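You operate a simulated robot arm through the tools that you are given. There is no shell and no other tool. Be economical: measure what you need, move in short steps, check, and stop when the job is done.

You are at the controls of a simulated two-armed robot. One attempt, no reset.

TASK
Door three won't shut: brush its track clear and close it till the lamp lights.
Fine: drives are locked; slide it well open first; red brush, back on the cart. Set down upright: red track brush. What is to be rubbed or washed off counts as gone when no trace of it is left.

It is judged by the outcome, as a careful person would: the job done as asked, and still so three seconds after it is handed in. It fails if anything else is knocked over, pushed out of place, dropped, spilled or broken.

THE ROBOT
Two 7-joint arms with two-finger parallel grippers on one trunk, hanging from a carriage that runs on a gantry, over the field with the corners [-0.97, -1.255], [0.31, -1.262], [0.323, 1.038], [-0.957, 1.045] (x, y) and turns from -5.533 to 6.458 rad about z. Base frame: it is fixed where the carriage stands at the start and does not move with it; the origin is on the floor, on the carriage's upright axis, x ahead of it, y to its left, z up. Units: m, rad, N and s.
The left shoulder is at the start at [0.039, 0.172, 1.472], the right one opposite. With the tool pointing down near the work surface each hand reaches from about 0.1 to 0.54 m from the robot's upright axis, wherever it stands, measured 20 degrees to its own side. Places, roughly: chips in the track of door three [0.5, 0.5, 1]; door three [0.1, 0.5, 1.2]. Payload 3.43 kg a hand.
The tool frame of a hand sits at the grasp point between the pads (the TCP): z along the fingers, y along the line on which they close. The tips reach 0.03 m beyond it. Largest opening 0.094 m; finger width 0.028, thickness 0.01; the body of the gripper, 0.05 by 0.096 m, starts 0.055 m behind the TCP.
Orientation is that of the tool frame in the base frame, as a unit quaternion [x, y, z, w]. With the fingers straight down and closing along the base's y, the tool's x points along the base's -x, its y along +y and its z along -z.

THE INTERFACE
- The arms move only by the tool move_arm. It takes "left_targets", "right_targets" or both (then of equal length, played together; a hand with none holds still); each is a list of rows, each a list of 7 numbers: the shift along the base's x, y, z in cm, then the turn, a rotation vector about the base's x, y, z in rad, then the opening, from 0 (shut) to 1 (fully open). In form: [[tx, ty, tz, rx, ry, rz, gripper], ...]. A call has 1 to 20 rows; each row is the pose to reach, as a shift and turn from the pose commanded when the call began. Each row takes 0.2 s and may step no farther than 0.05 m and 0.15 rad from the row before; otherwise, or with a gripper value out of range, the whole call is refused. A pose out of reach is approached as far as the arm can. The call stops where the force on the tool passes 40 N (or 10 N more than at its start, if that is more) or the arm is blocked; 0.2 s more then pass. The fingers move at their own pace (about 0.072 m/s each) and stop on an object; they squeeze with about 27 N. The grip force told is the motor's: it shows also when the fingers shut on nothing. Time passes only in rows, and 0.2 s behind the last, so rows that repeat a pose let the fingers close. It gives the time, the measured TCP pose, the force on the tool (base axes), the opening and the grip force at its end, in the units of the frame above (readings bear some noise), with the torque about the TCP (base axes, N m) and any sound that the robot's microphone picked up.
- Cameras (640 x 400 px; columns grow to the right, rows downward): "scene" is now at [0.1838, 0.0661, 1.7487]; the picture's right is [0.94, -0.35, -0.00], its down [-0.29, -0.78, -0.55] and it looks along [0.19, 0.52, -0.83] (base axes); focal length 214 px, centre (320, 200). "left" rides on the left gripper at [0.076, -0.014, -0.102] in its tool frame; the picture's right is [0.18, 0.98, 0.00], its down [-0.75, 0.14, -0.64] and it looks along [-0.63, 0.12, 0.77] (tool axes); focal length 243 px, centre (320, 200). "right" rides on the right gripper at [0.076, 0.014, -0.103] in its tool frame; the picture's right is [-0.18, 0.98, 0.00], its down [-0.75, -0.14, -0.64] and it looks along [-0.63, -0.12, 0.77] (tool axes); focal length 243 px, centre (320, 200). There is no depth. A picture from a camera that has moved, and an enlarged one, comes with that camera's place and axes in the base frame and with its lens.
- capture(camera): a new picture of that camera. No time passes.
- lift_body(by): slides the trunk up (or, below 0, down) by that many m; the arms and the scene camera ride with it, the base frame stays. It gives what a move gives, with no picture.
- drive_base(legs): drives the robot by 1 to 6 legs, each [ahead, left, turn to the left] in m, m and rad, along the robot's own axes; the way and the turn of a leg run together, so that a leg with both is an arc; at most 1.5 m and 3.142 rad a leg. The arms and the cameras ride along, it lands a little off, and it stops where it bumps. It keeps to its track: a leg is cut to what the track allows. It gives what a move gives.
- turn_head(pan, tilt): turns the head with the scene camera to pan (to the left, within 1.501 rad either way) and tilt (down, from -0.506 to 1.204), counted from straight ahead of the robot. It gives what a move gives.
- close_up(camera, box): a new picture of the part [left, top, right, bottom] of that camera's present view, enlarged. No time passes.
- sign_off(): hands the job in; it is judged then, once.

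Go step by step. Nothing tells you exact positions but the pictures and the camera data: compare them with the known pose of the tool, close in by small moves and look again before you grip or let go. The budget is 120 turns and 100 pictures, counting those below and the enlarged ones. Unless the task says otherwise, let go and move clear before handing in, and close with one line.

The tools are called after ">>>" as name(argument=value, ...) on one line, values as JSON. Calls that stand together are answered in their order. move_arm: Moves the arms, as the interface text tells. Its arguments: {"type":"object","properties":{"left_targets":{"type":"array","items":{"type":"array","items":{"type":"number"}}},"right_targets":{"type":"array","items":{"type":"array","items":{"type":"number"}}}},"required":[]} The other tools are called the same way: lift_body (by) slides the trunk up or down; drive_base (legs) drives the base; turn_head (pan, tilt) turns the head that bears the scene camera; capture (camera) takes a picture; close_up (camera, box) takes an enlarged picture of a part of a camera's view; sign_off () hands the job in.

At the start:

```text
time: 0.0
left_eef_pos: [0.2765, 0.4036, 1.0095]
left_tcp_rot: [0.008, 0.999, 0.039, -0.001]
left_ft_force: [11.7, 4.0, -70.6]
left_moment: [0.17, -3.31, -0.22]
left_width: 0.0875
left_gripper_force: 0.0
right_eef_pos: [0.3906, 0.0175, 1.4552]
right_tcp_rot: [-0.001, 1.0, -0.001, 0.0]
right_ft_force: [-0.5, -0.7, -0.2]
right_moment: [0.02, 0.01, 0.02]
right_width: 0.094
right_gripper_force: 0.1
trunk travel left (down, up): [-0.625, 0.156]
robot x, y, heading: [-0.0023, 0.0004, 0.004]
head pan, tilt: [1.216, 0.984]
```

scene: 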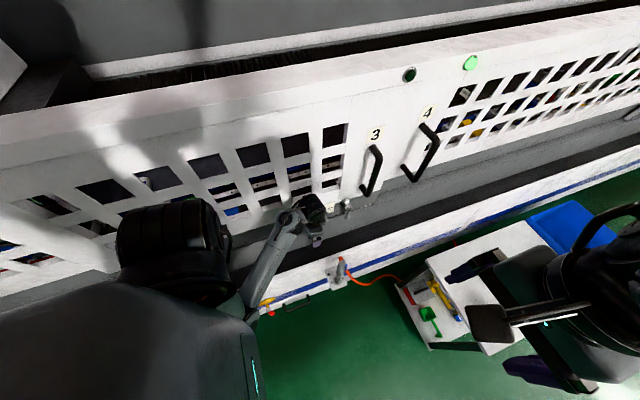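
right: 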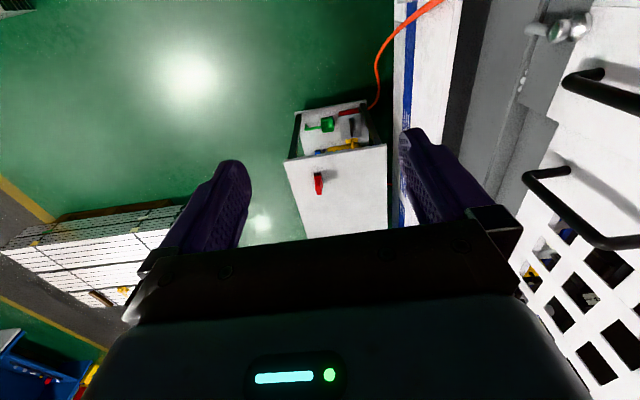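
left: 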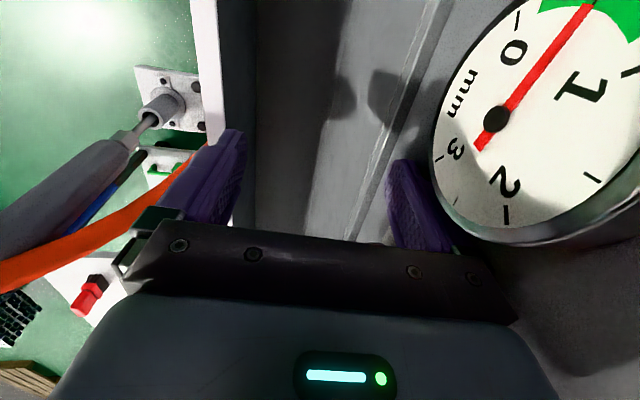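

I see the left hand low beside the rail, close to a dial gauge and reading about 70 N, while the right hand hangs clear above the cart. I'll look closer before moving anything.

>>> close_up(camera="scene", box=[220, 140, 480, 340])

>>> close_up(camera="scene", box=[270, 40, 480, 220])

>>> close_up(camera="right", box=[270, 80, 420, 240])

```text
2.00 times, centred on (350, 240) of scene
camera zoom: at [0.1838, 0.0661, 1.7487], right [0.94, -0.35, 0.0], down [-0.29, -0.78, -0.55], along [0.19, 0.52, -0.83], focal length 429 px, centre (260, 120)
```

zoom: 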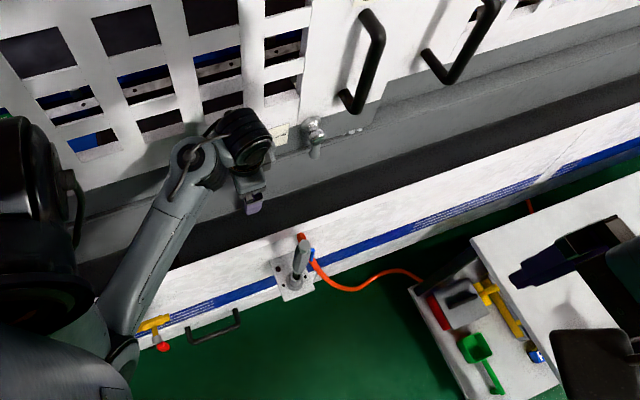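

```text
2.22 times, centred on (375, 130) of scene
camera zoom: at [0.1838, 0.0661, 1.7487], right [0.94, -0.35, 0.0], down [-0.29, -0.78, -0.55], along [0.19, 0.52, -0.83], focal length 477 px, centre (198, 356)
```

zoom: 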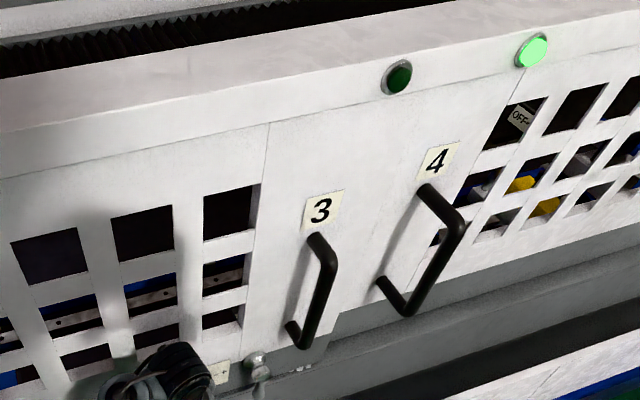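

```text
2.50 times, centred on (345, 160) of right
camera zoom: at [0.3152, 0.0321, 1.5569], right [0.18, 0.98, 0.0], down [0.75, -0.14, 0.64], along [0.63, -0.12, -0.77], focal length 606 px, centre (258, 300)
```

zoom: 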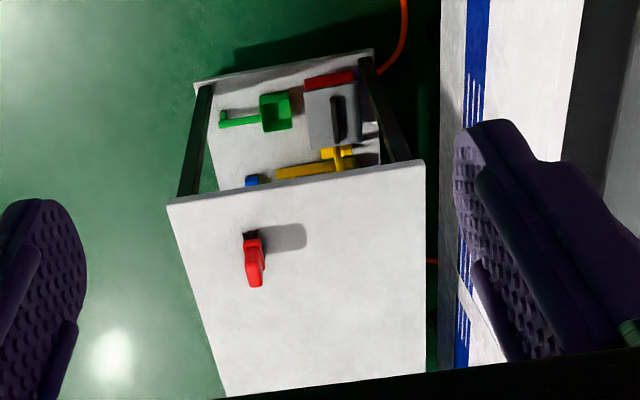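

I need to know why the left hand is loaded before I move it. I'll enlarge the area around it.

>>> close_up(camera="scene", box=[270, 170, 370, 290])

>>> close_up(camera="left", box=[0, 0, 320, 320])

>>> move_arm(right_targets=[[0, 0, 0, 0, 0, 0, 1]])

```text
3.33 times, centred on (320, 230) of scene
camera zoom: at [0.1838, 0.0661, 1.7487], right [0.94, -0.35, 0.0], down [-0.29, -0.78, -0.55], along [0.19, 0.52, -0.83], focal length 715 px, centre (320, 100)
```

zoom: 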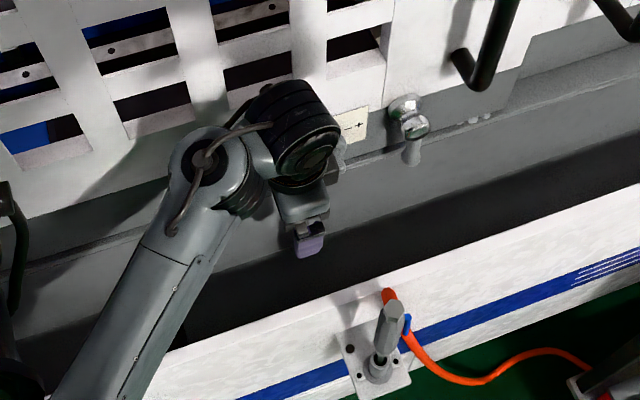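

```text
1.25 times, centred on (160, 160) of left
camera zoom: at [0.2004, 0.382, 1.1111], right [-0.17, 0.98, 0.08], down [0.76, 0.08, 0.65], along [0.63, 0.17, -0.76], focal length 303 px, centre (520, 250)
```

zoom: 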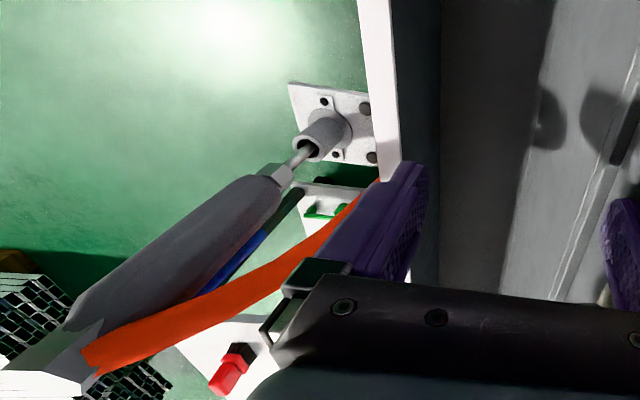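

```text
time: 0.4
left_eef_pos: [0.2766, 0.4038, 1.0102]
left_tcp_rot: [0.008, 0.999, 0.041, 0.0]
left_ft_force: [5.5, -3.4, -41.7]
left_moment: [-0.33, -1.91, -0.05]
left_width: 0.0858
left_gripper_force: 0.0
right_eef_pos: [0.3903, 0.0164, 1.4548]
right_tcp_rot: [0.0, 1.0, -0.001, 0.0]
right_ft_force: [0.6, -0.3, -0.2]
right_moment: [-0.01, -0.01, 0.02]
right_width: 0.0941
right_gripper_force: 0.1
trunk travel left (down, up): [-0.625, 0.156]
robot x, y, heading: [-0.0025, 0.0, -0.002]
head pan, tilt: [1.216, 0.984]
```

The load on the left hand is falling by itself. I'll wait a moment longer and look again.

>>> move_arm(right_targets=[[0, 0, 0, 0, 0, 0, 1], [0, 0, 0, 0, 0, 0, 1], [0, 0, 0, 0, 0, 0, 1], [0, 0, 0, 0, 0, 0, 1]])

>>> capture(camera="left")

```text
time: 1.2
left_eef_pos: [0.2768, 0.4035, 1.0108]
left_tcp_rot: [0.008, 0.999, 0.041, 0.0]
left_ft_force: [0.4, -4.0, -31.0]
left_moment: [-0.3, -1.5, 0.0]
left_width: 0.0858
left_gripper_force: 0.2
right_eef_pos: [0.3911, 0.0176, 1.4546]
right_tcp_rot: [0.001, 1.0, -0.001, -0.001]
right_ft_force: [0.0, 0.6, 0.4]
right_moment: [0.0, -0.01, 0.02]
right_width: 0.0939
right_gripper_force: 0.0
trunk travel left (down, up): [-0.625, 0.156]
robot x, y, heading: [0.0019, 0.0, 0.001]
head pan, tilt: [1.216, 0.984]
stopped in row 3 (left hand): the force on the tool passed its limit at 54 N (the readings are from after the stop); the commanded pose is now the measured one
```

```text
91 pictures are left
camera left: at [0.2008, 0.3827, 1.1111], right [-0.17, 0.98, 0.08], down [0.75, 0.08, 0.65], along [0.63, 0.17, -0.75], focal length 243 px, centre (320, 200)
```

left: 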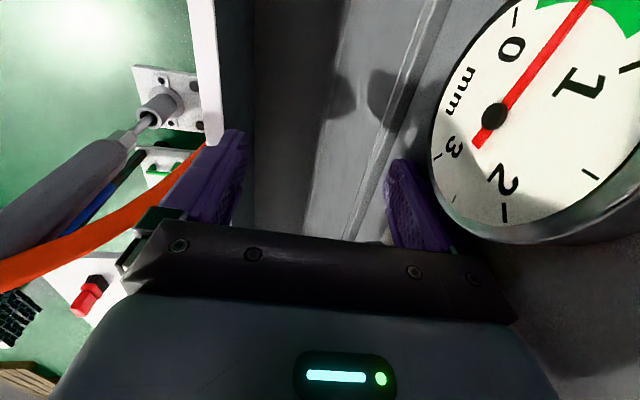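

The left hand still feels a downward push from something above or behind it. I'll ease it down half a centimetre, the way it's being pushed, and watch the force.

>>> move_arm(left_targets=[[0, 0, -0.3, 0, 0, 0, 0.9], [0, 0, -0.6, 0, 0, 0, 0.9], [0, 0, -0.6, 0, 0, 0, 0.9]])

```text
time: 2.0
left_eef_pos: [0.279, 0.4055, 1.0056]
left_tcp_rot: [0.008, 0.999, 0.041, 0.0]
left_ft_force: [0.4, -5.0, 3.2]
left_moment: [0.19, 0.02, 0.05]
left_width: 0.0818
left_gripper_force: 0.1
right_eef_pos: [0.3923, 0.0179, 1.4559]
right_tcp_rot: [0.0, 1.0, 0.001, 0.0]
right_ft_force: [-0.3, 0.0, -0.7]
right_moment: [-0.03, 0.02, -0.01]
right_width: 0.094
right_gripper_force: 0.1
trunk travel left (down, up): [-0.625, 0.156]
robot x, y, heading: [-0.0007, -0.0005, 0.002]
head pan, tilt: [1.216, 0.984]
```

The push is gone, with only a light side touch left. Next I'll draw the hand away from the machine along -y.

>>> move_arm(left_targets=[[0, -0.5, 0, 0, 0, 0, 0.8], [0, -1, 0, 0, 0, 0, 0.8], [0, -2, 0, 0, 0, 0, 0.8], [0, -3, 0, 0, 0, 0, 0.8]])

>>> capture(camera="left")

>>> capture(camera="scene")

```text
time: 3.0
left_eef_pos: [0.2794, 0.3759, 1.0042]
left_tcp_rot: [0.007, 0.999, 0.042, 0.001]
left_ft_force: [-0.9, -0.4, -0.2]
left_moment: [-0.01, -0.03, 0.03]
left_width: 0.075
left_gripper_force: 0.0
right_eef_pos: [0.3914, 0.0179, 1.4551]
right_tcp_rot: [0.001, 1.0, 0.0, 0.0]
right_ft_force: [-0.8, -0.2, 0.3]
right_moment: [0.0, 0.01, 0.02]
right_width: 0.0941
right_gripper_force: 0.0
trunk travel left (down, up): [-0.625, 0.156]
robot x, y, heading: [-0.0013, 0.0023, -0.002]
head pan, tilt: [1.216, 0.984]
```

```text
90 pictures are left
camera left: at [0.2023, 0.3543, 1.1063], right [-0.17, 0.98, 0.08], down [0.75, 0.08, 0.65], along [0.63, 0.17, -0.75], focal length 243 px, centre (320, 200)
```

left: 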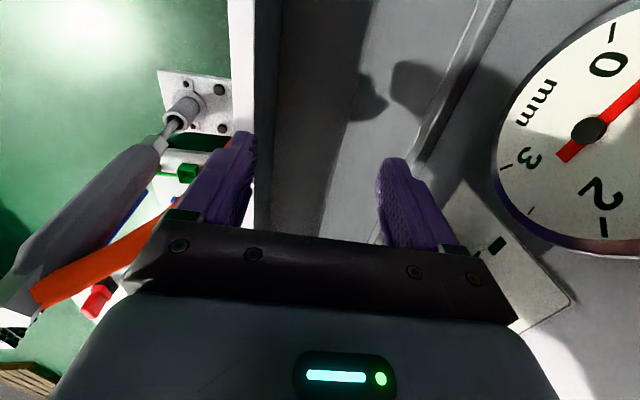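

```text
89 pictures are left
camera scene: at [0.1841, 0.0669, 1.7489], right [0.94, -0.35, 0.0], down [-0.29, -0.78, -0.55], along [0.19, 0.52, -0.83], focal length 214 px, centre (320, 200)
```

scene: 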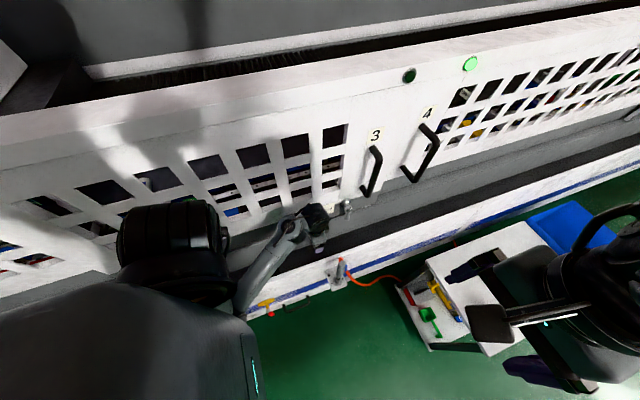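

The left hand is free: it had been wedged under the dial gauge, which sits near (0.22, 0.45, 1.04). An air tool stands upright near (0.32, 0.26) with its top near z 1.05. I'll move out a little more and then lift straight up.

>>> move_arm(left_targets=[[0, -2, 0, 0, 0, 0, 0.5], [-1, -3.5, 0, 0, 0, 0, 0.5], [-1, -3.5, 4, 0, 0, 0, 0.5], [-1, -3.5, 8, 0, 0, 0, 0.5], [-1, -3.5, 12, 0, 0, 0, 0.5], [-1, -3.5, 16, 0, 0, 0, 0.5], [-1, -4, 20, 0, 0, 0, 0.5], [-1, -5, 24, 0, 0, 0, 0.5], [-1, -6, 28, 0, 0, 0, 0.5], [-1, -7, 32, 0, 0, 0, 0.5], [-1, -8, 36, 0, 0, 0, 0.5], [-1, -9, 40, 0, 0, 0, 0.5]])

>>> capture(camera="scene")

>>> capture(camera="left")

```text
time: 3.8
left_eef_pos: [0.272, 0.3416, 1.0295]
left_tcp_rot: [0.0, 0.999, 0.043, 0.011]
left_ft_force: [15.0, 4.6, -35.3]
left_moment: [0.41, -1.04, 0.05]
left_width: 0.0468
left_gripper_force: 0.0
right_eef_pos: [0.3901, 0.0191, 1.456]
right_tcp_rot: [0.0, 1.0, 0.0, 0.0]
right_ft_force: [1.4, -0.7, -0.4]
right_moment: [-0.02, 0.02, 0.01]
right_width: 0.0939
right_gripper_force: 0.1
trunk travel left (down, up): [-0.625, 0.156]
robot x, y, heading: [0.0003, -0.0022, 0.001]
head pan, tilt: [1.216, 0.984]
stopped in row 3 (left hand): the force on the tool passed its limit at 138 N (the readings are from after the stop); the commanded pose is now the measured one
```

```text
88 pictures are left
camera scene: at [0.1841, 0.067, 1.7489], right [0.94, -0.35, 0.0], down [-0.29, -0.78, -0.55], along [0.19, 0.52, -0.83], focal length 214 px, centre (320, 200)
```

scene: 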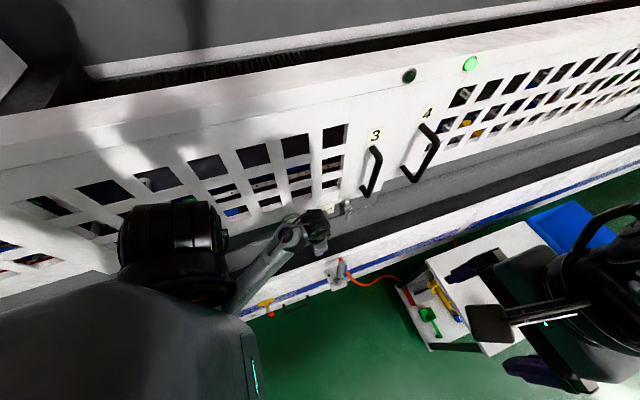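

```text
87 pictures are left
camera left: at [0.1931, 0.3193, 1.1291], right [-0.18, 0.98, 0.08], down [0.74, 0.08, 0.67], along [0.65, 0.18, -0.74], focal length 243 px, centre (320, 200)
```

left: 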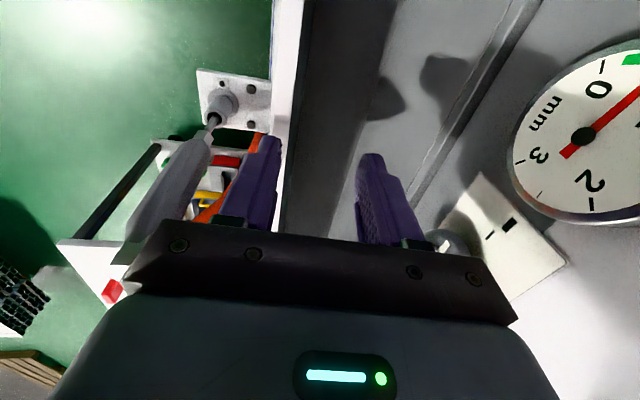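

The lift was blocked again, and the contact point looks like the camera side of the hand at about z 1.13. I'll turn the right hand so its camera can look at the left wrist.

>>> move_arm(right_targets=[[0, 0, 0, 0, 0, 0.15, 1], [0, 0, 0, 0, 0, 0.3, 1], [0, 0, 0, 0, 0, 0.45, 1], [0, 0, 0, 0, 0, 0.6, 1], [0, 0, 0, 0, 0, 0.75, 1], [0, 0, 0, 0, 0, 0.9, 1], [0, 0, 0, 0, 0, 1.05, 1], [0, 0, 0, 0, 0, 1.2, 1], [0, 0, 0, 0, 0, 1.35, 1], [0, 0, 0, 0, 0, 1.5, 1], [0, 0, 0, 0, 0, 1.65, 1]])

>>> capture(camera="right")

```text
time: 4.2
left_eef_pos: [0.2716, 0.3421, 1.029]
left_tcp_rot: [0.0, 0.999, 0.044, 0.012]
left_ft_force: [10.2, 2.8, -18.8]
left_moment: [0.22, -0.53, -0.03]
left_width: 0.0471
left_gripper_force: 0.0
right_eef_pos: [0.3922, 0.0179, 1.4553]
right_tcp_rot: [-0.067, 0.998, 0.0, 0.001]
right_ft_force: [0.3, 0.7, 0.4]
right_moment: [0.0, 0.02, -0.01]
right_width: 0.0942
right_gripper_force: 0.1
trunk travel left (down, up): [-0.625, 0.156]
robot x, y, heading: [-0.003, -0.0025, -0.002]
head pan, tilt: [1.216, 0.984]
stopped in row 2 (left hand): the force on the tool passed its limit at 50 N (the readings are from after the stop); the commanded pose is now the measured one
```

```text
86 pictures are left
camera right: at [0.3145, 0.0234, 1.5574], right [0.05, 1.0, 0.0], down [0.76, -0.04, 0.64], along [0.64, -0.03, -0.77], focal length 243 px, centre (320, 200)
```

right: 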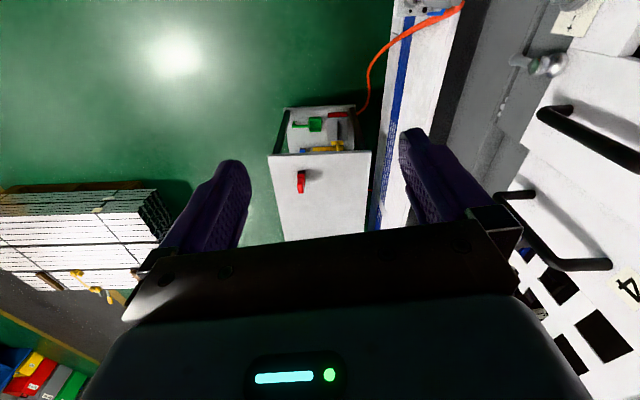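

The left hand is still pressing, so I'll lower it a little to unload it while the right hand turns.

>>> move_arm(left_targets=[[0, 0, -0.6, 0, 0, 0, 0.5], [0, 0, -1.2, 0, 0, 0, 0.5], [0, 0, -1.5, 0, 0, 0, 0.5], [0, 0, -1.5, 0, 0, 0, 0.5], [0, 0, -1.5, 0, 0, 0, 0.5], [0, 0, -1.5, 0, 0, 0, 0.5], [0, 0, -1.5, 0, 0, 0, 0.5], [0, 0, -1.5, 0, 0, 0, 0.5], [0, 0, -1.5, 0, 0, 0, 0.5], [0, 0, -1.5, 0, 0, 0, 0.5]], right_targets=[[0, 0, 0, 0, 0, 0.15, 1], [0, 0, 0, 0, 0, 0.3, 1], [0, 0, 0, 0, 0, 0.45, 1], [0, 0, 0, 0, 0, 0.6, 1], [0, 0, 0, 0, 0, 0.75, 1], [0, 0, 0, 0, 0, 0.9, 1], [0, 0, 0, 0, 0, 1.05, 1], [0, 0, 0, 0, 0, 1.2, 1], [0, 0, 0, 0, 0, 1.35, 1], [0, 0, 0, 0, 0, 1.5, 1]])

>>> capture(camera="right")

```text
time: 6.1
left_eef_pos: [0.2719, 0.342, 1.0153]
left_tcp_rot: [0.001, 0.999, 0.043, 0.01]
left_ft_force: [-0.2, 0.2, -0.1]
left_moment: [0.0, 0.0, -0.04]
left_width: 0.0471
left_gripper_force: 0.1
right_eef_pos: [0.3593, 0.1281, 1.5761]
right_tcp_rot: [-0.624, 0.778, 0.06, 0.04]
right_ft_force: [0.5, -0.4, 0.5]
right_moment: [0.0, 0.02, 0.02]
right_width: 0.0943
right_gripper_force: 0.0
right hand out of reach, approached as far as the arm can: row 3, 4, 5, 6, 7, 8, 9
trunk travel left (down, up): [-0.625, 0.156]
robot x, y, heading: [0.0005, 0.0005, -0.0]
head pan, tilt: [1.216, 0.984]
stopped in row 9 (right hand): the arm was blocked; the commanded pose is now the measured one
```

```text
85 pictures are left
camera right: at [0.3304, 0.0436, 1.6681], right [-0.92, 0.39, 0.07], down [0.31, 0.61, 0.73], along [0.24, 0.69, -0.68], focal length 243 px, centre (320, 200)
```

right: 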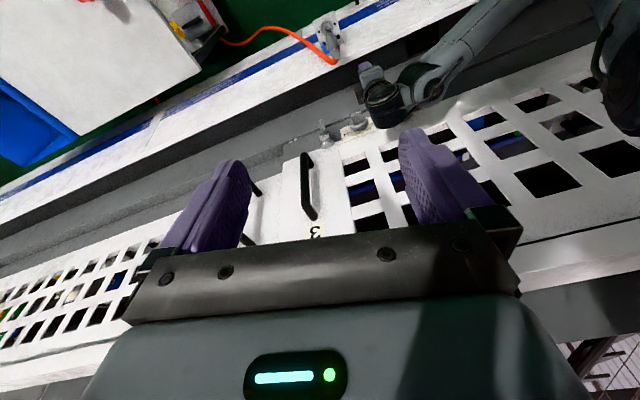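

Nothing of the machine hangs over the left hand, so it was probably binding against its own forearm. I'll take a closer look and then lift the whole trunk instead.

>>> close_up(camera="right", box=[260, 20, 480, 180])

>>> lift_body(by=0.05)

```text
2.50 times, centred on (370, 100) of right
camera zoom: at [0.3304, 0.0436, 1.6681], right [-0.92, 0.39, 0.07], down [0.31, 0.61, 0.73], along [0.24, 0.69, -0.68], focal length 606 px, centre (195, 450)
```

zoom: 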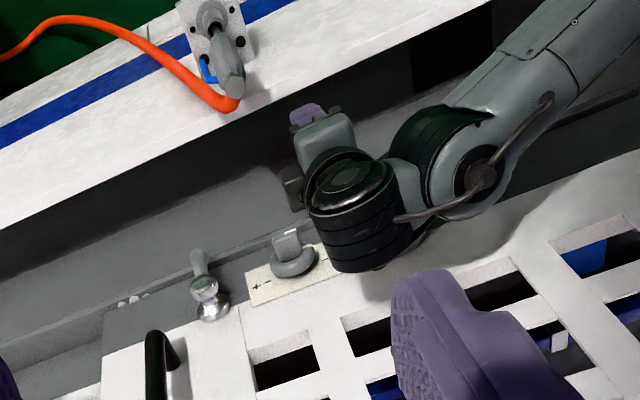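

```text
time: 7.0
left_eef_pos: [0.2715, 0.3404, 1.0649]
left_tcp_rot: [0.001, 0.999, 0.044, 0.011]
left_ft_force: [-0.5, 0.4, 0.8]
left_moment: [0.04, -0.02, 0.03]
left_width: 0.0469
left_gripper_force: 0.0
right_eef_pos: [0.3585, 0.1285, 1.6265]
right_tcp_rot: [-0.624, 0.778, 0.06, 0.04]
right_ft_force: [0.5, 1.1, -0.4]
right_moment: [0.01, -0.02, 0.0]
right_width: 0.0941
right_gripper_force: 0.0
trunk travel left (down, up): [-0.675, 0.106]
robot x, y, heading: [-0.0025, 0.0044, 0.0]
head pan, tilt: [1.216, 0.984]
```

The trunk rises freely, so it was a self-collision. I'll raise it further and drive away from the machine.

>>> lift_body(by=0.1)

>>> drive_base(legs=[[0, -0.4, 0]])

>>> capture(camera="scene")

```text
time: 8.3
left_eef_pos: [0.2719, 0.3415, 1.1648]
left_tcp_rot: [-0.001, 0.999, 0.044, 0.011]
left_ft_force: [0.7, -0.4, 0.1]
left_moment: [0.01, 0.03, 0.01]
left_width: 0.0469
left_gripper_force: 0.1
right_eef_pos: [0.3585, 0.1286, 1.7265]
right_tcp_rot: [-0.624, 0.778, 0.061, 0.04]
right_ft_force: [-0.9, 0.2, -0.4]
right_moment: [0.03, -0.01, 0.01]
right_width: 0.0939
right_gripper_force: 0.1
trunk travel left (down, up): [-0.775, 0.006]
robot x, y, heading: [-0.0035, 0.0023, 0.0]
head pan, tilt: [1.216, 0.984]
```

```text
time: 10.8
left_eef_pos: [0.2701, -0.0587, 1.164]
left_tcp_rot: [0.0, 0.999, 0.044, 0.011]
left_ft_force: [0.6, -0.5, 0.7]
left_moment: [0.02, 0.04, -0.02]
left_width: 0.0471
left_gripper_force: 0.2
right_eef_pos: [0.3593, -0.2721, 1.7278]
right_tcp_rot: [-0.625, 0.777, 0.061, 0.041]
right_ft_force: [0.4, 0.3, -0.4]
right_moment: [0.0, -0.02, 0.03]
right_width: 0.094
right_gripper_force: 0.0
trunk travel left (down, up): [-0.775, 0.006]
robot x, y, heading: [0.0015, -0.4011, -0.002]
head pan, tilt: [1.216, 0.984]
```

```text
83 pictures are left
camera scene: at [0.1842, -0.3333, 1.8989], right [0.94, -0.35, 0.0], down [-0.29, -0.78, -0.55], along [0.19, 0.52, -0.83], focal length 214 px, centre (320, 200)
```

scene: 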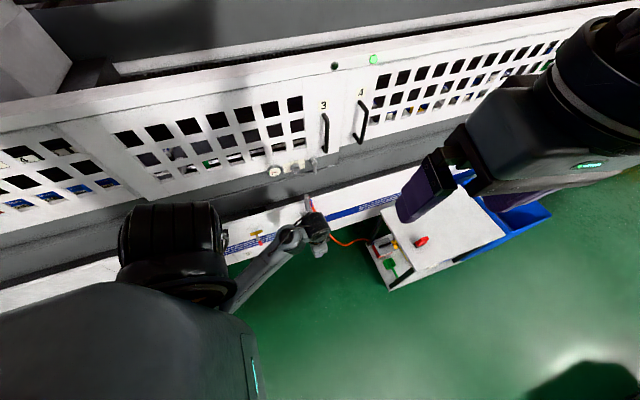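

I'm clear of the machine now. I'll turn to face it and look straight at the doors.

>>> drive_base(legs=[[0, 0, 1.571]])

>>> turn_head(pan=-0.5, tilt=0.7)

>>> capture(camera="scene")

```text
time: 15.1
left_eef_pos: [-0.3491, -0.1384, 1.1652]
left_tcp_rot: [0.715, -0.697, -0.038, 0.024]
left_ft_force: [-0.7, -0.6, 0.2]
left_moment: [-0.01, 0.02, 0.02]
left_width: 0.0468
left_gripper_force: 0.0
right_eef_pos: [-0.1392, -0.0456, 1.7268]
right_tcp_rot: [0.993, -0.096, -0.071, 0.016]
right_ft_force: [-0.3, -0.3, -0.5]
right_moment: [0.01, 0.0, -0.02]
right_width: 0.0939
right_gripper_force: 0.1
trunk travel left (down, up): [-0.775, 0.006]
robot x, y, heading: [0.0048, -0.3981, 1.598]
head pan, tilt: [1.216, 0.984]
```

```text
time: 16.9
left_eef_pos: [-0.3488, -0.1389, 1.165]
left_tcp_rot: [0.715, -0.698, -0.038, 0.024]
left_ft_force: [-0.2, 0.1, 0.1]
left_moment: [-0.02, 0.01, 0.0]
left_width: 0.047
left_gripper_force: 0.1
right_eef_pos: [-0.1335, -0.0403, 1.732]
right_tcp_rot: [0.992, -0.101, -0.076, 0.015]
right_ft_force: [0.1, 0.2, 0.0]
right_moment: [-0.05, 0.0, 0.04]
right_width: 0.094
right_gripper_force: 0.0
trunk travel left (down, up): [-0.775, 0.006]
robot x, y, heading: [-0.0023, -0.403, 1.599]
head pan, tilt: [-0.499, 0.7]
```

```text
82 pictures are left
camera scene: at [-0.0423, -0.1671, 1.9153], right [0.89, 0.46, 0.0], down [0.32, -0.62, -0.72], along [-0.33, 0.64, -0.7], focal length 214 px, centre (320, 200)
```

scene: 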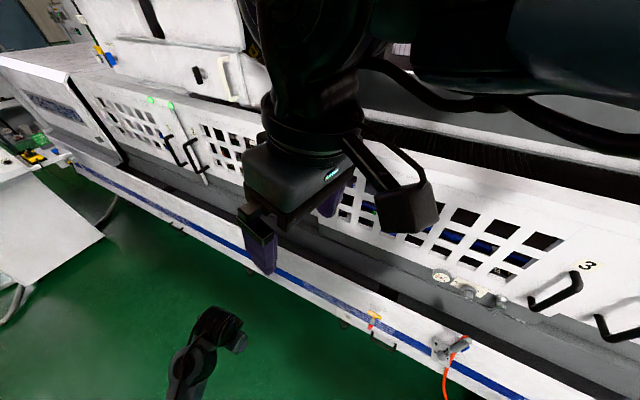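

The right hand is in the way of the head. I'll bring it back to the robot's right side, pointing down, and then turn the head again.

>>> move_arm(right_targets=[[3, 1, -2, 0, 0, -0.12, 1], [6, 2, -4, 0, 0, -0.24, 1], [9, 3, -6, 0, 0, -0.36, 1], [12, 4, -8, 0, 0, -0.48, 1], [15, 4, -10, 0, 0, -0.6, 1], [18, 4, -12, 0, 0, -0.72, 1], [21, 4, -14, 0, 0, -0.84, 1], [24, 4, -16, 0, 0, -0.96, 1], [27, 4, -18, 0, 0, -1.08, 1], [29, 4, -20, 0, 0, -1.2, 1], [30, 4, -22, 0, 0, -1.34, 1]])

>>> turn_head(pan=-0.6, tilt=0.7)

>>> capture(camera="scene")

```text
time: 19.3
left_eef_pos: [-0.349, -0.1388, 1.164]
left_tcp_rot: [0.716, -0.697, -0.037, 0.023]
left_ft_force: [0.5, -0.8, 0.3]
left_moment: [0.02, 0.01, -0.01]
left_width: 0.047
left_gripper_force: 0.2
right_eef_pos: [0.1466, -0.0168, 1.5042]
right_tcp_rot: [0.717, -0.693, -0.064, -0.033]
right_ft_force: [0.9, -0.5, -0.1]
right_moment: [0.0, -0.04, 0.04]
right_width: 0.094
right_gripper_force: 0.1
right hand out of reach, approached as far as the arm can: row 1, 2, 3, 4, 5, 6, 7, 8, 9, 10, 11
trunk travel left (down, up): [-0.775, 0.006]
robot x, y, heading: [0.0052, -0.3991, 1.598]
head pan, tilt: [-0.499, 0.7]
```

```text
time: 19.9
left_eef_pos: [-0.3479, -0.139, 1.1648]
left_tcp_rot: [0.715, -0.698, -0.037, 0.024]
left_ft_force: [-0.3, 0.0, 0.6]
left_moment: [-0.04, 0.01, -0.01]
left_width: 0.047
left_gripper_force: 0.1
right_eef_pos: [0.145, -0.0166, 1.5046]
right_tcp_rot: [0.719, -0.692, -0.066, -0.032]
right_ft_force: [0.4, -0.3, 1.0]
right_moment: [-0.02, 0.01, -0.03]
right_width: 0.0939
right_gripper_force: 0.0
trunk travel left (down, up): [-0.775, 0.006]
robot x, y, heading: [0.0007, -0.4011, 1.602]
head pan, tilt: [-0.6, 0.7]
```

```text
81 pictures are left
camera scene: at [0.0416, -0.1684, 1.9212], right [0.84, -0.54, 0.0], down [-0.35, -0.54, -0.76], along [0.41, 0.64, -0.64], focal length 214 px, centre (320, 200)
```

scene: 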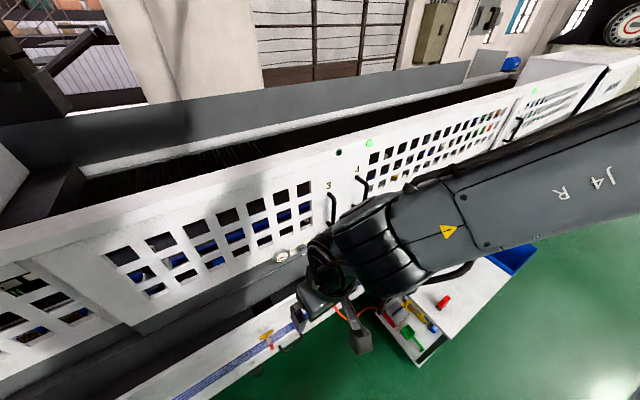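

Facing the machine, I can see door 3 ahead on the right. I'll drive closer and line up with the handle and the track.

>>> drive_base(legs=[[0, -0.3, -0.03], [0.3, 0, 0]])

>>> turn_head(pan=-0.3, tilt=0.95)

>>> capture(camera="scene")

>>> capture(camera="right")

```text
time: 23.6
left_eef_pos: [-0.0382, 0.1726, 1.1649]
left_tcp_rot: [-0.701, 0.712, 0.039, -0.023]
left_ft_force: [0.5, 0.2, 0.0]
left_moment: [-0.01, -0.04, -0.01]
left_width: 0.0469
left_gripper_force: 0.0
right_eef_pos: [0.4596, 0.2755, 1.5048]
right_tcp_rot: [-0.704, 0.707, 0.064, 0.033]
right_ft_force: [0.3, -0.5, -0.2]
right_moment: [-0.02, 0.0, 0.0]
right_width: 0.0943
right_gripper_force: 0.1
trunk travel left (down, up): [-0.775, 0.006]
robot x, y, heading: [0.3005, -0.1017, 1.56]
head pan, tilt: [-0.6, 0.7]
```

```text
time: 24.4
left_eef_pos: [-0.0382, 0.1731, 1.1644]
left_tcp_rot: [-0.701, 0.711, 0.039, -0.023]
left_ft_force: [-0.4, -0.2, 0.7]
left_moment: [0.0, -0.03, 0.0]
left_width: 0.0466
left_gripper_force: 0.0
right_eef_pos: [0.4605, 0.2758, 1.5045]
right_tcp_rot: [-0.704, 0.707, 0.064, 0.034]
right_ft_force: [0.1, -0.7, -0.8]
right_moment: [-0.03, -0.01, -0.03]
right_width: 0.094
right_gripper_force: 0.1
trunk travel left (down, up): [-0.775, 0.006]
robot x, y, heading: [0.2968, -0.1047, 1.56]
head pan, tilt: [-0.3, 0.949]
```

```text
80 pictures are left
camera scene: at [0.3239, 0.1277, 1.9015], right [0.95, -0.31, 0.0], down [-0.25, -0.77, -0.58], along [0.18, 0.55, -0.81], focal length 214 px, centre (320, 200)
```

scene: 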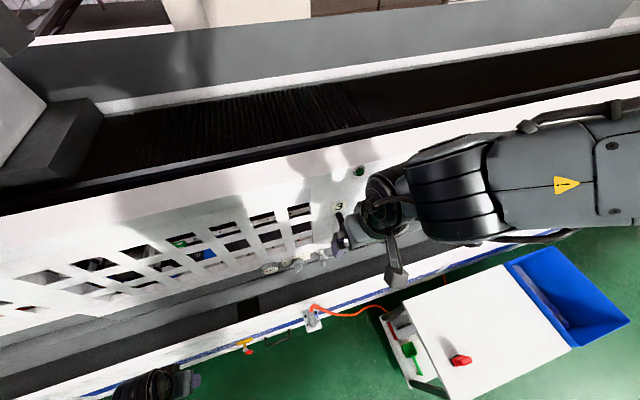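

```text
79 pictures are left
camera right: at [0.4506, 0.1865, 1.5956], right [-0.98, 0.18, 0.07], down [0.17, 0.66, 0.73], along [0.09, 0.73, -0.68], focal length 243 px, centre (320, 200)
```

right: 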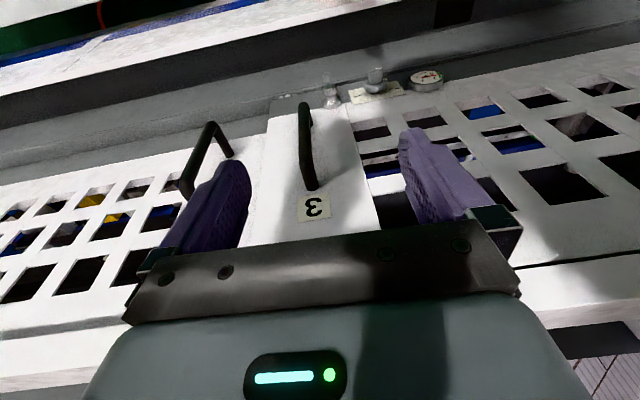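

>>> close_up(camera="right", box=[160, 60, 460, 240])

```text
2.13 times, centred on (310, 150) of right
camera zoom: at [0.4506, 0.1865, 1.5956], right [-0.98, 0.18, 0.07], down [0.17, 0.66, 0.73], along [0.09, 0.73, -0.68], focal length 518 px, centre (341, 307)
```

zoom: 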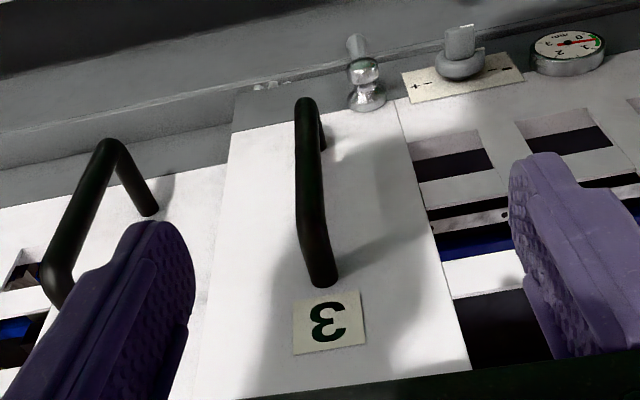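

I put the handle bar of door 3 at about x 0.493, y 0.404, running from z 1.13 to 1.36. I'll close in a little, straighten the right hand and hover over the bar's top end.

>>> drive_base(legs=[[0.08, 0, 0]])

>>> move_arm(right_targets=[[1, 0, 0, -0.06, -0.02, 0, 0.6], [2, 1.5, 0, -0.137, -0.043, 0, 0.6], [3.3, 3, -1, -0.137, -0.043, 0, 0.6], [3.3, 3, -3, -0.137, -0.043, 0, 0.6]])

>>> capture(camera="right")

>>> capture(camera="scene")

```text
time: 25.4
left_eef_pos: [-0.0369, 0.2515, 1.1645]
left_tcp_rot: [-0.702, 0.711, 0.039, -0.023]
left_ft_force: [-0.3, 0.4, -0.4]
left_moment: [-0.01, 0.01, -0.02]
left_width: 0.0469
left_gripper_force: 0.0
right_eef_pos: [0.4617, 0.3541, 1.5044]
right_tcp_rot: [-0.704, 0.706, 0.064, 0.034]
right_ft_force: [0.3, -0.6, -0.2]
right_moment: [-0.02, -0.02, -0.01]
right_width: 0.0941
right_gripper_force: 0.0
trunk travel left (down, up): [-0.775, 0.006]
robot x, y, heading: [0.299, -0.0272, 1.561]
head pan, tilt: [-0.3, 0.949]
```

```text
time: 26.4
left_eef_pos: [-0.0385, 0.2515, 1.165]
left_tcp_rot: [-0.702, 0.711, 0.038, -0.023]
left_ft_force: [-0.3, 0.3, 0.1]
left_moment: [0.01, 0.0, -0.01]
left_width: 0.0471
left_gripper_force: 0.1
right_eef_pos: [0.4514, 0.3594, 1.472]
right_tcp_rot: [-0.705, 0.71, 0.001, 0.003]
right_ft_force: [0.0, 0.6, -0.7]
right_moment: [-0.01, 0.03, -0.01]
right_width: 0.0562
right_gripper_force: 0.1
right hand out of reach, approached as far as the arm can: row 1, 2, 3, 4
trunk travel left (down, up): [-0.775, 0.006]
robot x, y, heading: [0.3005, -0.0219, 1.56]
head pan, tilt: [-0.3, 0.949]
```

```text
77 pictures are left
camera right: at [0.4375, 0.2843, 1.5739], right [-0.98, 0.19, 0.0], down [0.14, 0.75, 0.65], along [0.12, 0.63, -0.76], focal length 243 px, centre (320, 200)
```

right: 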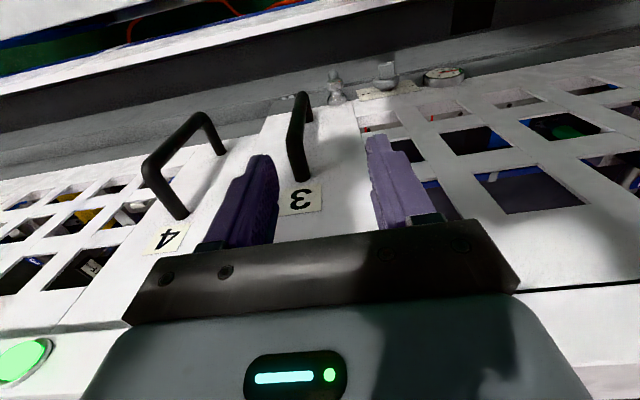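

```text
76 pictures are left
camera scene: at [0.3246, 0.2069, 1.9015], right [0.95, -0.31, 0.0], down [-0.25, -0.77, -0.58], along [0.18, 0.55, -0.81], focal length 214 px, centre (320, 200)
```

scene: 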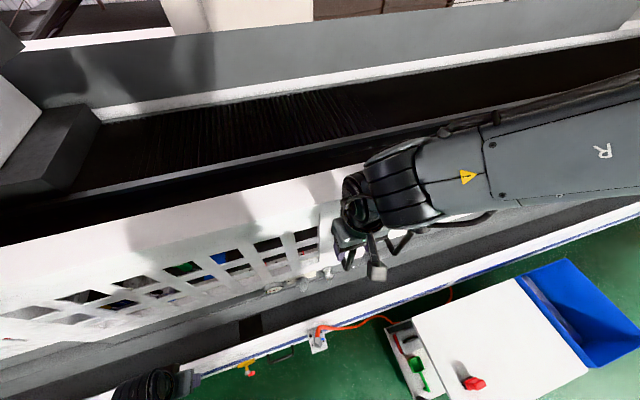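

The bar's top elbow is near z 1.325. I'll lower the hand in front of it and check its pose.

>>> move_arm(right_targets=[[0, -3, -3, 0, 0, 0, 0.6], [0, -4, -7, 0, 0, 0, 0.6], [0, -4, -11, 0, 0, 0, 0.6], [0, -4, -15, 0, 0, 0, 0.6], [0, -4, -17, 0, 0, 0, 0.6], [0, -4, -17, 0, 0, 0, 0.6]])

>>> capture(camera="right")

```text
time: 27.9
left_eef_pos: [-0.0363, 0.2515, 1.1639]
left_tcp_rot: [-0.702, 0.711, 0.038, -0.023]
left_ft_force: [-0.4, -0.7, 0.4]
left_moment: [-0.03, 0.0, 0.02]
left_width: 0.0471
left_gripper_force: 0.0
right_eef_pos: [0.4525, 0.3208, 1.3006]
right_tcp_rot: [-0.706, 0.708, 0.001, 0.002]
right_ft_force: [0.1, 0.4, 0.2]
right_moment: [-0.01, 0.01, 0.03]
right_width: 0.0565
right_gripper_force: 0.1
trunk travel left (down, up): [-0.775, 0.006]
robot x, y, heading: [0.3029, -0.0226, 1.557]
head pan, tilt: [-0.3, 0.949]
```

```text
75 pictures are left
camera right: at [0.4388, 0.2449, 1.4024], right [-0.98, 0.19, 0.0], down [0.14, 0.75, 0.64], along [0.12, 0.63, -0.76], focal length 243 px, centre (320, 200)
```

right: 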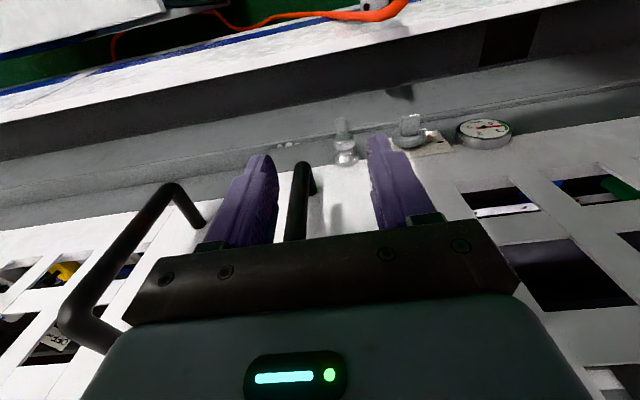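

The bar is confirmed at x 0.493. I'll line the hand up with it and move in so the fingers straddle the bar.

>>> move_arm(right_targets=[[2, 0, 0, 0, 0, 0, 0.6], [4.1, 0, 0, 0, 0, 0, 0.6], [4.1, 3, 0, 0, 0, 0, 0.6], [4.1, 6, 0, 0, 0, 0, 0.6], [4.1, 8, 0, 0, 0, 0, 0.6]])

>>> capture(camera="right")

```text
time: 29.1
left_eef_pos: [-0.0376, 0.2514, 1.1648]
left_tcp_rot: [-0.701, 0.711, 0.038, -0.023]
left_ft_force: [0.4, -0.4, 0.1]
left_moment: [-0.02, -0.03, 0.02]
left_width: 0.047
left_gripper_force: 0.0
right_eef_pos: [0.4409, 0.3579, 1.31]
right_tcp_rot: [-0.704, 0.71, 0.001, 0.003]
right_ft_force: [0.2, -0.3, -0.6]
right_moment: [-0.02, 0.0, -0.01]
right_width: 0.0566
right_gripper_force: 0.1
right hand out of reach, approached as far as the arm can: row 1, 2, 3, 4, 5
trunk travel left (down, up): [-0.775, 0.006]
robot x, y, heading: [0.2996, -0.0232, 1.553]
head pan, tilt: [-0.3, 0.949]
```

```text
74 pictures are left
camera right: at [0.4261, 0.2811, 1.4113], right [-0.98, 0.19, 0.0], down [0.14, 0.75, 0.65], along [0.13, 0.63, -0.76], focal length 243 px, centre (320, 200)
```

right: 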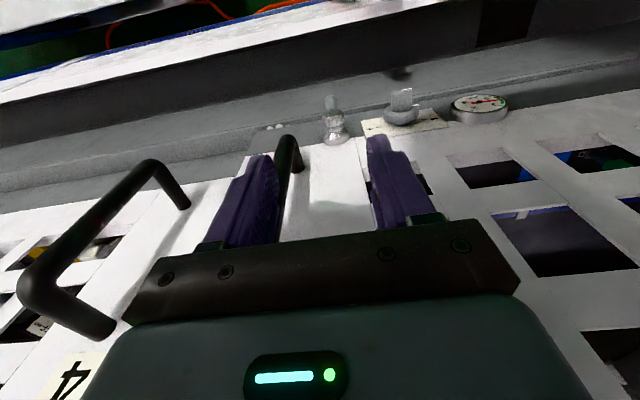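

Straight down, the hand can't reach that far at this height. I'll tilt the fingers forward toward the door and straddle the bar at mid-height.

>>> move_arm(right_targets=[[0, -3, -1, 0.13, 0, 0, 0.6], [0, -6, -3, 0.26, 0, 0, 0.6], [0, -8, -5, 0.39, 0, 0, 0.6], [1, -9, -6, 0.52, 0, 0, 0.6], [2.5, -9, -6.5, 0.65, 0, 0, 0.6], [4, -9, -7, 0.78, 0, 0, 0.6], [5.2, -9, -7, 0.85, 0, 0, 0.6]])

>>> capture(camera="right")

```text
time: 30.6
left_eef_pos: [-0.038, 0.2512, 1.165]
left_tcp_rot: [-0.702, 0.711, 0.039, -0.023]
left_ft_force: [0.2, 0.0, 0.2]
left_moment: [0.05, -0.01, 0.03]
left_width: 0.0471
left_gripper_force: 0.1
right_eef_pos: [0.4386, 0.3239, 1.2996]
right_tcp_rot: [-0.646, 0.649, 0.284, 0.284]
right_ft_force: [0.2, 0.5, -0.7]
right_moment: [-0.03, -0.02, 0.01]
right_width: 0.0563
right_gripper_force: 0.0
right hand out of reach, approached as far as the arm can: row 5, 6, 7
trunk travel left (down, up): [-0.775, 0.006]
robot x, y, heading: [0.304, -0.0221, 1.556]
head pan, tilt: [-0.3, 0.949]
```

```text
73 pictures are left
camera right: at [0.4239, 0.1986, 1.3119], right [-0.98, 0.13, 0.14], down [0.14, 0.04, 0.99], along [0.12, 0.99, -0.06], focal length 243 px, centre (320, 200)
```

right: 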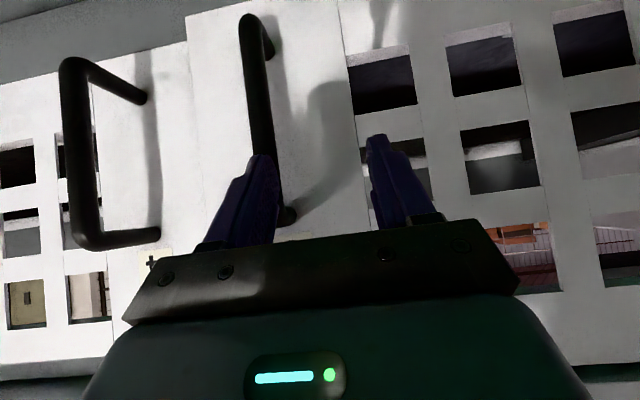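

The right arm looks stuck in an awkward configuration left over from the earlier twist. I'll back off and return it to its starting posture.

>>> drive_base(legs=[[-0.3, 0, 0.01]])

>>> move_arm(right_targets=[[-1, 0, 1, -0.13, 0, 0, 0.6], [-2, 0, 2, -0.26, 0, 0, 0.6], [-4, 1, 4, -0.39, 0, 0, 0.6], [-6, 2, 6, -0.52, 0, 0, 0.6], [-8, 3, 8, -0.65, 0, 0, 0.6], [-10, 4, 11, -0.78, 0, 0, 0.6], [-12, 4, 14, -0.83, 0, 0, 0.6], [-14, 4, 18, -0.83, 0, 0, 0.6], [-15, 4, 22, -0.83, 0, 0, 0.6], [-15, 4, 26, -0.83, 0, 0, 0.6], [-15, 4, 30, -0.83, 0, 0, 0.6]])

>>> capture(camera="scene")

```text
time: 32.7
left_eef_pos: [-0.0424, -0.0515, 1.1654]
left_tcp_rot: [-0.705, 0.708, 0.038, -0.023]
left_ft_force: [0.3, 0.2, 0.5]
left_moment: [-0.02, 0.0, 0.02]
left_width: 0.0474
left_gripper_force: 0.1
right_eef_pos: [0.432, 0.0262, 1.2984]
right_tcp_rot: [0.65, -0.645, -0.285, -0.282]
right_ft_force: [0.5, 0.5, -0.5]
right_moment: [0.02, -0.01, 0.01]
right_width: 0.0565
right_gripper_force: 0.2
trunk travel left (down, up): [-0.775, 0.006]
robot x, y, heading: [0.2983, -0.3222, 1.573]
head pan, tilt: [-0.3, 0.949]
```

```text
time: 35.1
left_eef_pos: [-0.0435, -0.0521, 1.1651]
left_tcp_rot: [0.706, -0.706, -0.039, 0.023]
left_ft_force: [-0.5, 0.1, -0.8]
left_moment: [0.01, 0.0, 0.05]
left_width: 0.047
left_gripper_force: 0.0
right_eef_pos: [0.2819, 0.0658, 1.6011]
right_tcp_rot: [0.709, -0.705, 0.0, 0.004]
right_ft_force: [-0.4, -0.5, 0.2]
right_moment: [-0.02, 0.01, -0.01]
right_width: 0.0563
right_gripper_force: 0.0
trunk travel left (down, up): [-0.775, 0.006]
robot x, y, heading: [0.3012, -0.3234, 1.57]
head pan, tilt: [-0.3, 0.949]
```

```text
72 pictures are left
camera scene: at [0.3201, -0.093, 1.9013], right [0.96, -0.3, 0.0], down [-0.24, -0.78, -0.58], along [0.17, 0.56, -0.81], focal length 214 px, centre (320, 200)
```

scene: 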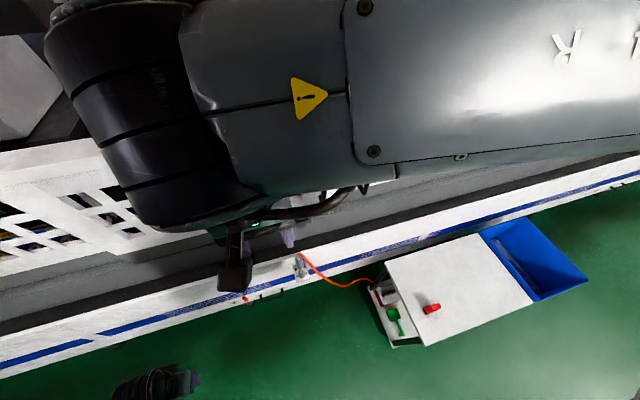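

The right arm now moves freely. Away from the machine, I'll set it up as a low, right-side pose with the fingers tilted forward, then let the base carry it in.

>>> move_arm(right_targets=[[0, -1, -4, 0, 0, 0, 0.6], [1, -2, -8, 0, 0, 0, 0.6], [2, -3, -12, 0, 0, 0, 0.6], [4, -3, -16, 0, 0, 0, 0.6], [6, -3, -20, 0, 0, 0, 0.6], [8, -3, -24, 0, 0, 0, 0.6], [10, -3, -28, 0, 0, 0, 0.6], [12, -3, -32, 0, 0, 0, 0.6], [14, -3, -35, 0.1, 0, 0, 0.6], [16, -3, -38, 0.2, 0, 0, 0.6], [18, -3, -38, 0.3, 0, 0, 0.6], [20, -3, -38, 0.4, 0, 0, 0.6], [20.8, -3, -38, 0.5, 0, 0, 0.6], [20.8, -3, -38, 0.6, 0, 0, 0.6]])

>>> capture(camera="right")

```text
time: 38.1
left_eef_pos: [-0.043, -0.051, 1.1645]
left_tcp_rot: [-0.706, 0.707, 0.039, -0.023]
left_ft_force: [-0.2, -0.1, -0.4]
left_moment: [-0.01, -0.01, 0.01]
left_width: 0.0471
left_gripper_force: 0.1
right_eef_pos: [0.4889, 0.0342, 1.2209]
right_tcp_rot: [0.677, -0.675, -0.209, -0.208]
right_ft_force: [-0.6, 0.5, 0.2]
right_moment: [-0.03, 0.01, 0.03]
right_width: 0.0565
right_gripper_force: 0.2
right hand out of reach, approached as far as the arm can: row 11, 12, 13, 14
trunk travel left (down, up): [-0.775, 0.006]
robot x, y, heading: [0.3028, -0.3255, 1.575]
head pan, tilt: [-0.3, 0.949]
```

```text
71 pictures are left
camera right: at [0.4751, -0.0857, 1.262], right [-0.98, 0.15, 0.1], down [0.14, 0.26, 0.96], along [0.12, 0.95, -0.28], focal length 243 px, centre (320, 200)
```

right: 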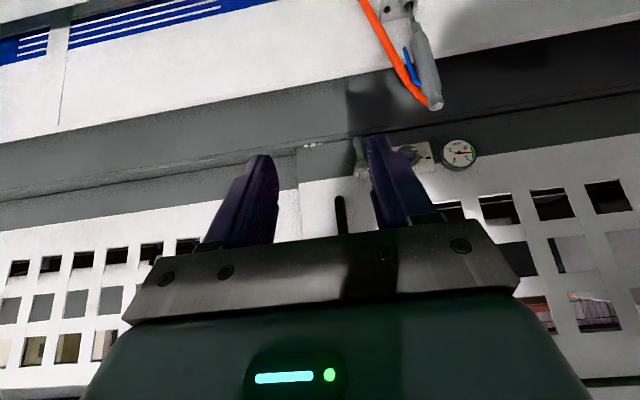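

The pose is reached. I'll drive straight in most of the way and check the alignment with the bar.

>>> drive_base(legs=[[0.29, 0, 0]])

>>> capture(camera="right")

```text
time: 40.1
left_eef_pos: [-0.0441, 0.2389, 1.1647]
left_tcp_rot: [-0.706, 0.707, 0.038, -0.024]
left_ft_force: [0.1, 0.1, 0.0]
left_moment: [0.04, 0.02, 0.0]
left_width: 0.047
left_gripper_force: 0.1
right_eef_pos: [0.4876, 0.3263, 1.2212]
right_tcp_rot: [0.677, -0.675, -0.207, -0.208]
right_ft_force: [0.4, -0.1, -0.8]
right_moment: [0.0, -0.01, -0.05]
right_width: 0.0566
right_gripper_force: 0.0
trunk travel left (down, up): [-0.775, 0.006]
robot x, y, heading: [0.2987, -0.0334, 1.57]
head pan, tilt: [-0.3, 0.949]
```

```text
70 pictures are left
camera right: at [0.4748, 0.2054, 1.2621], right [-0.98, 0.15, 0.1], down [0.14, 0.26, 0.95], along [0.12, 0.95, -0.28], focal length 243 px, centre (320, 200)
```

right: 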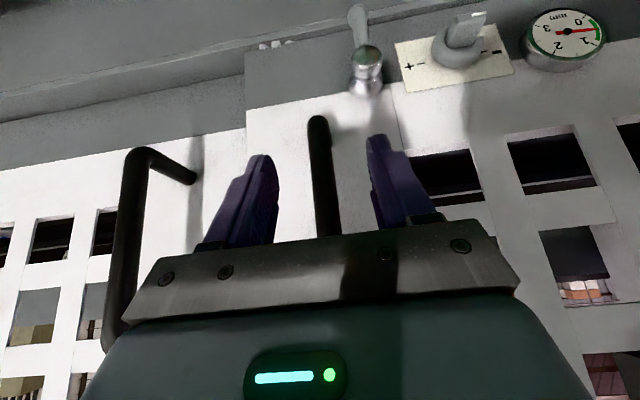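

The bar sits squarely between the fingers. I'll move in the last few centimetres with the base.

>>> drive_base(legs=[[0.065, 0, 0]])

>>> capture(camera="right")

>>> close_up(camera="right", box=[200, 0, 440, 140])

```text
time: 41.1
left_eef_pos: [-0.0429, 0.3042, 1.1646]
left_tcp_rot: [-0.706, 0.707, 0.038, -0.023]
left_ft_force: [-0.3, -0.7, 0.0]
left_moment: [0.03, -0.02, 0.02]
left_width: 0.047
left_gripper_force: 0.0
right_eef_pos: [0.4887, 0.3917, 1.2207]
right_tcp_rot: [0.677, -0.675, -0.208, -0.209]
right_ft_force: [0.5, -0.4, 0.2]
right_moment: [-0.03, 0.0, -0.03]
right_width: 0.0565
right_gripper_force: 0.0
trunk travel left (down, up): [-0.775, 0.006]
robot x, y, heading: [0.2968, 0.0356, 1.572]
head pan, tilt: [-0.3, 0.949]
```

```text
69 pictures are left
camera right: at [0.475, 0.271, 1.2621], right [-0.98, 0.15, 0.1], down [0.14, 0.26, 0.95], along [0.12, 0.95, -0.28], focal length 243 px, centre (320, 200)
```

right: 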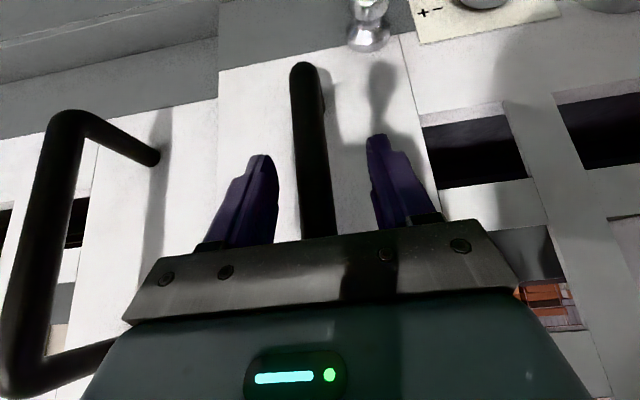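

```text
2.67 times, centred on (320, 70) of right
camera zoom: at [0.475, 0.271, 1.2621], right [-0.98, 0.15, 0.1], down [0.14, 0.26, 0.95], along [0.12, 0.95, -0.28], focal length 647 px, centre (320, 547)
```

zoom: 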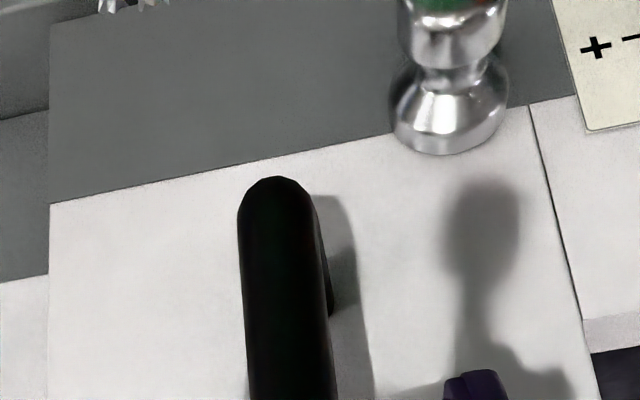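

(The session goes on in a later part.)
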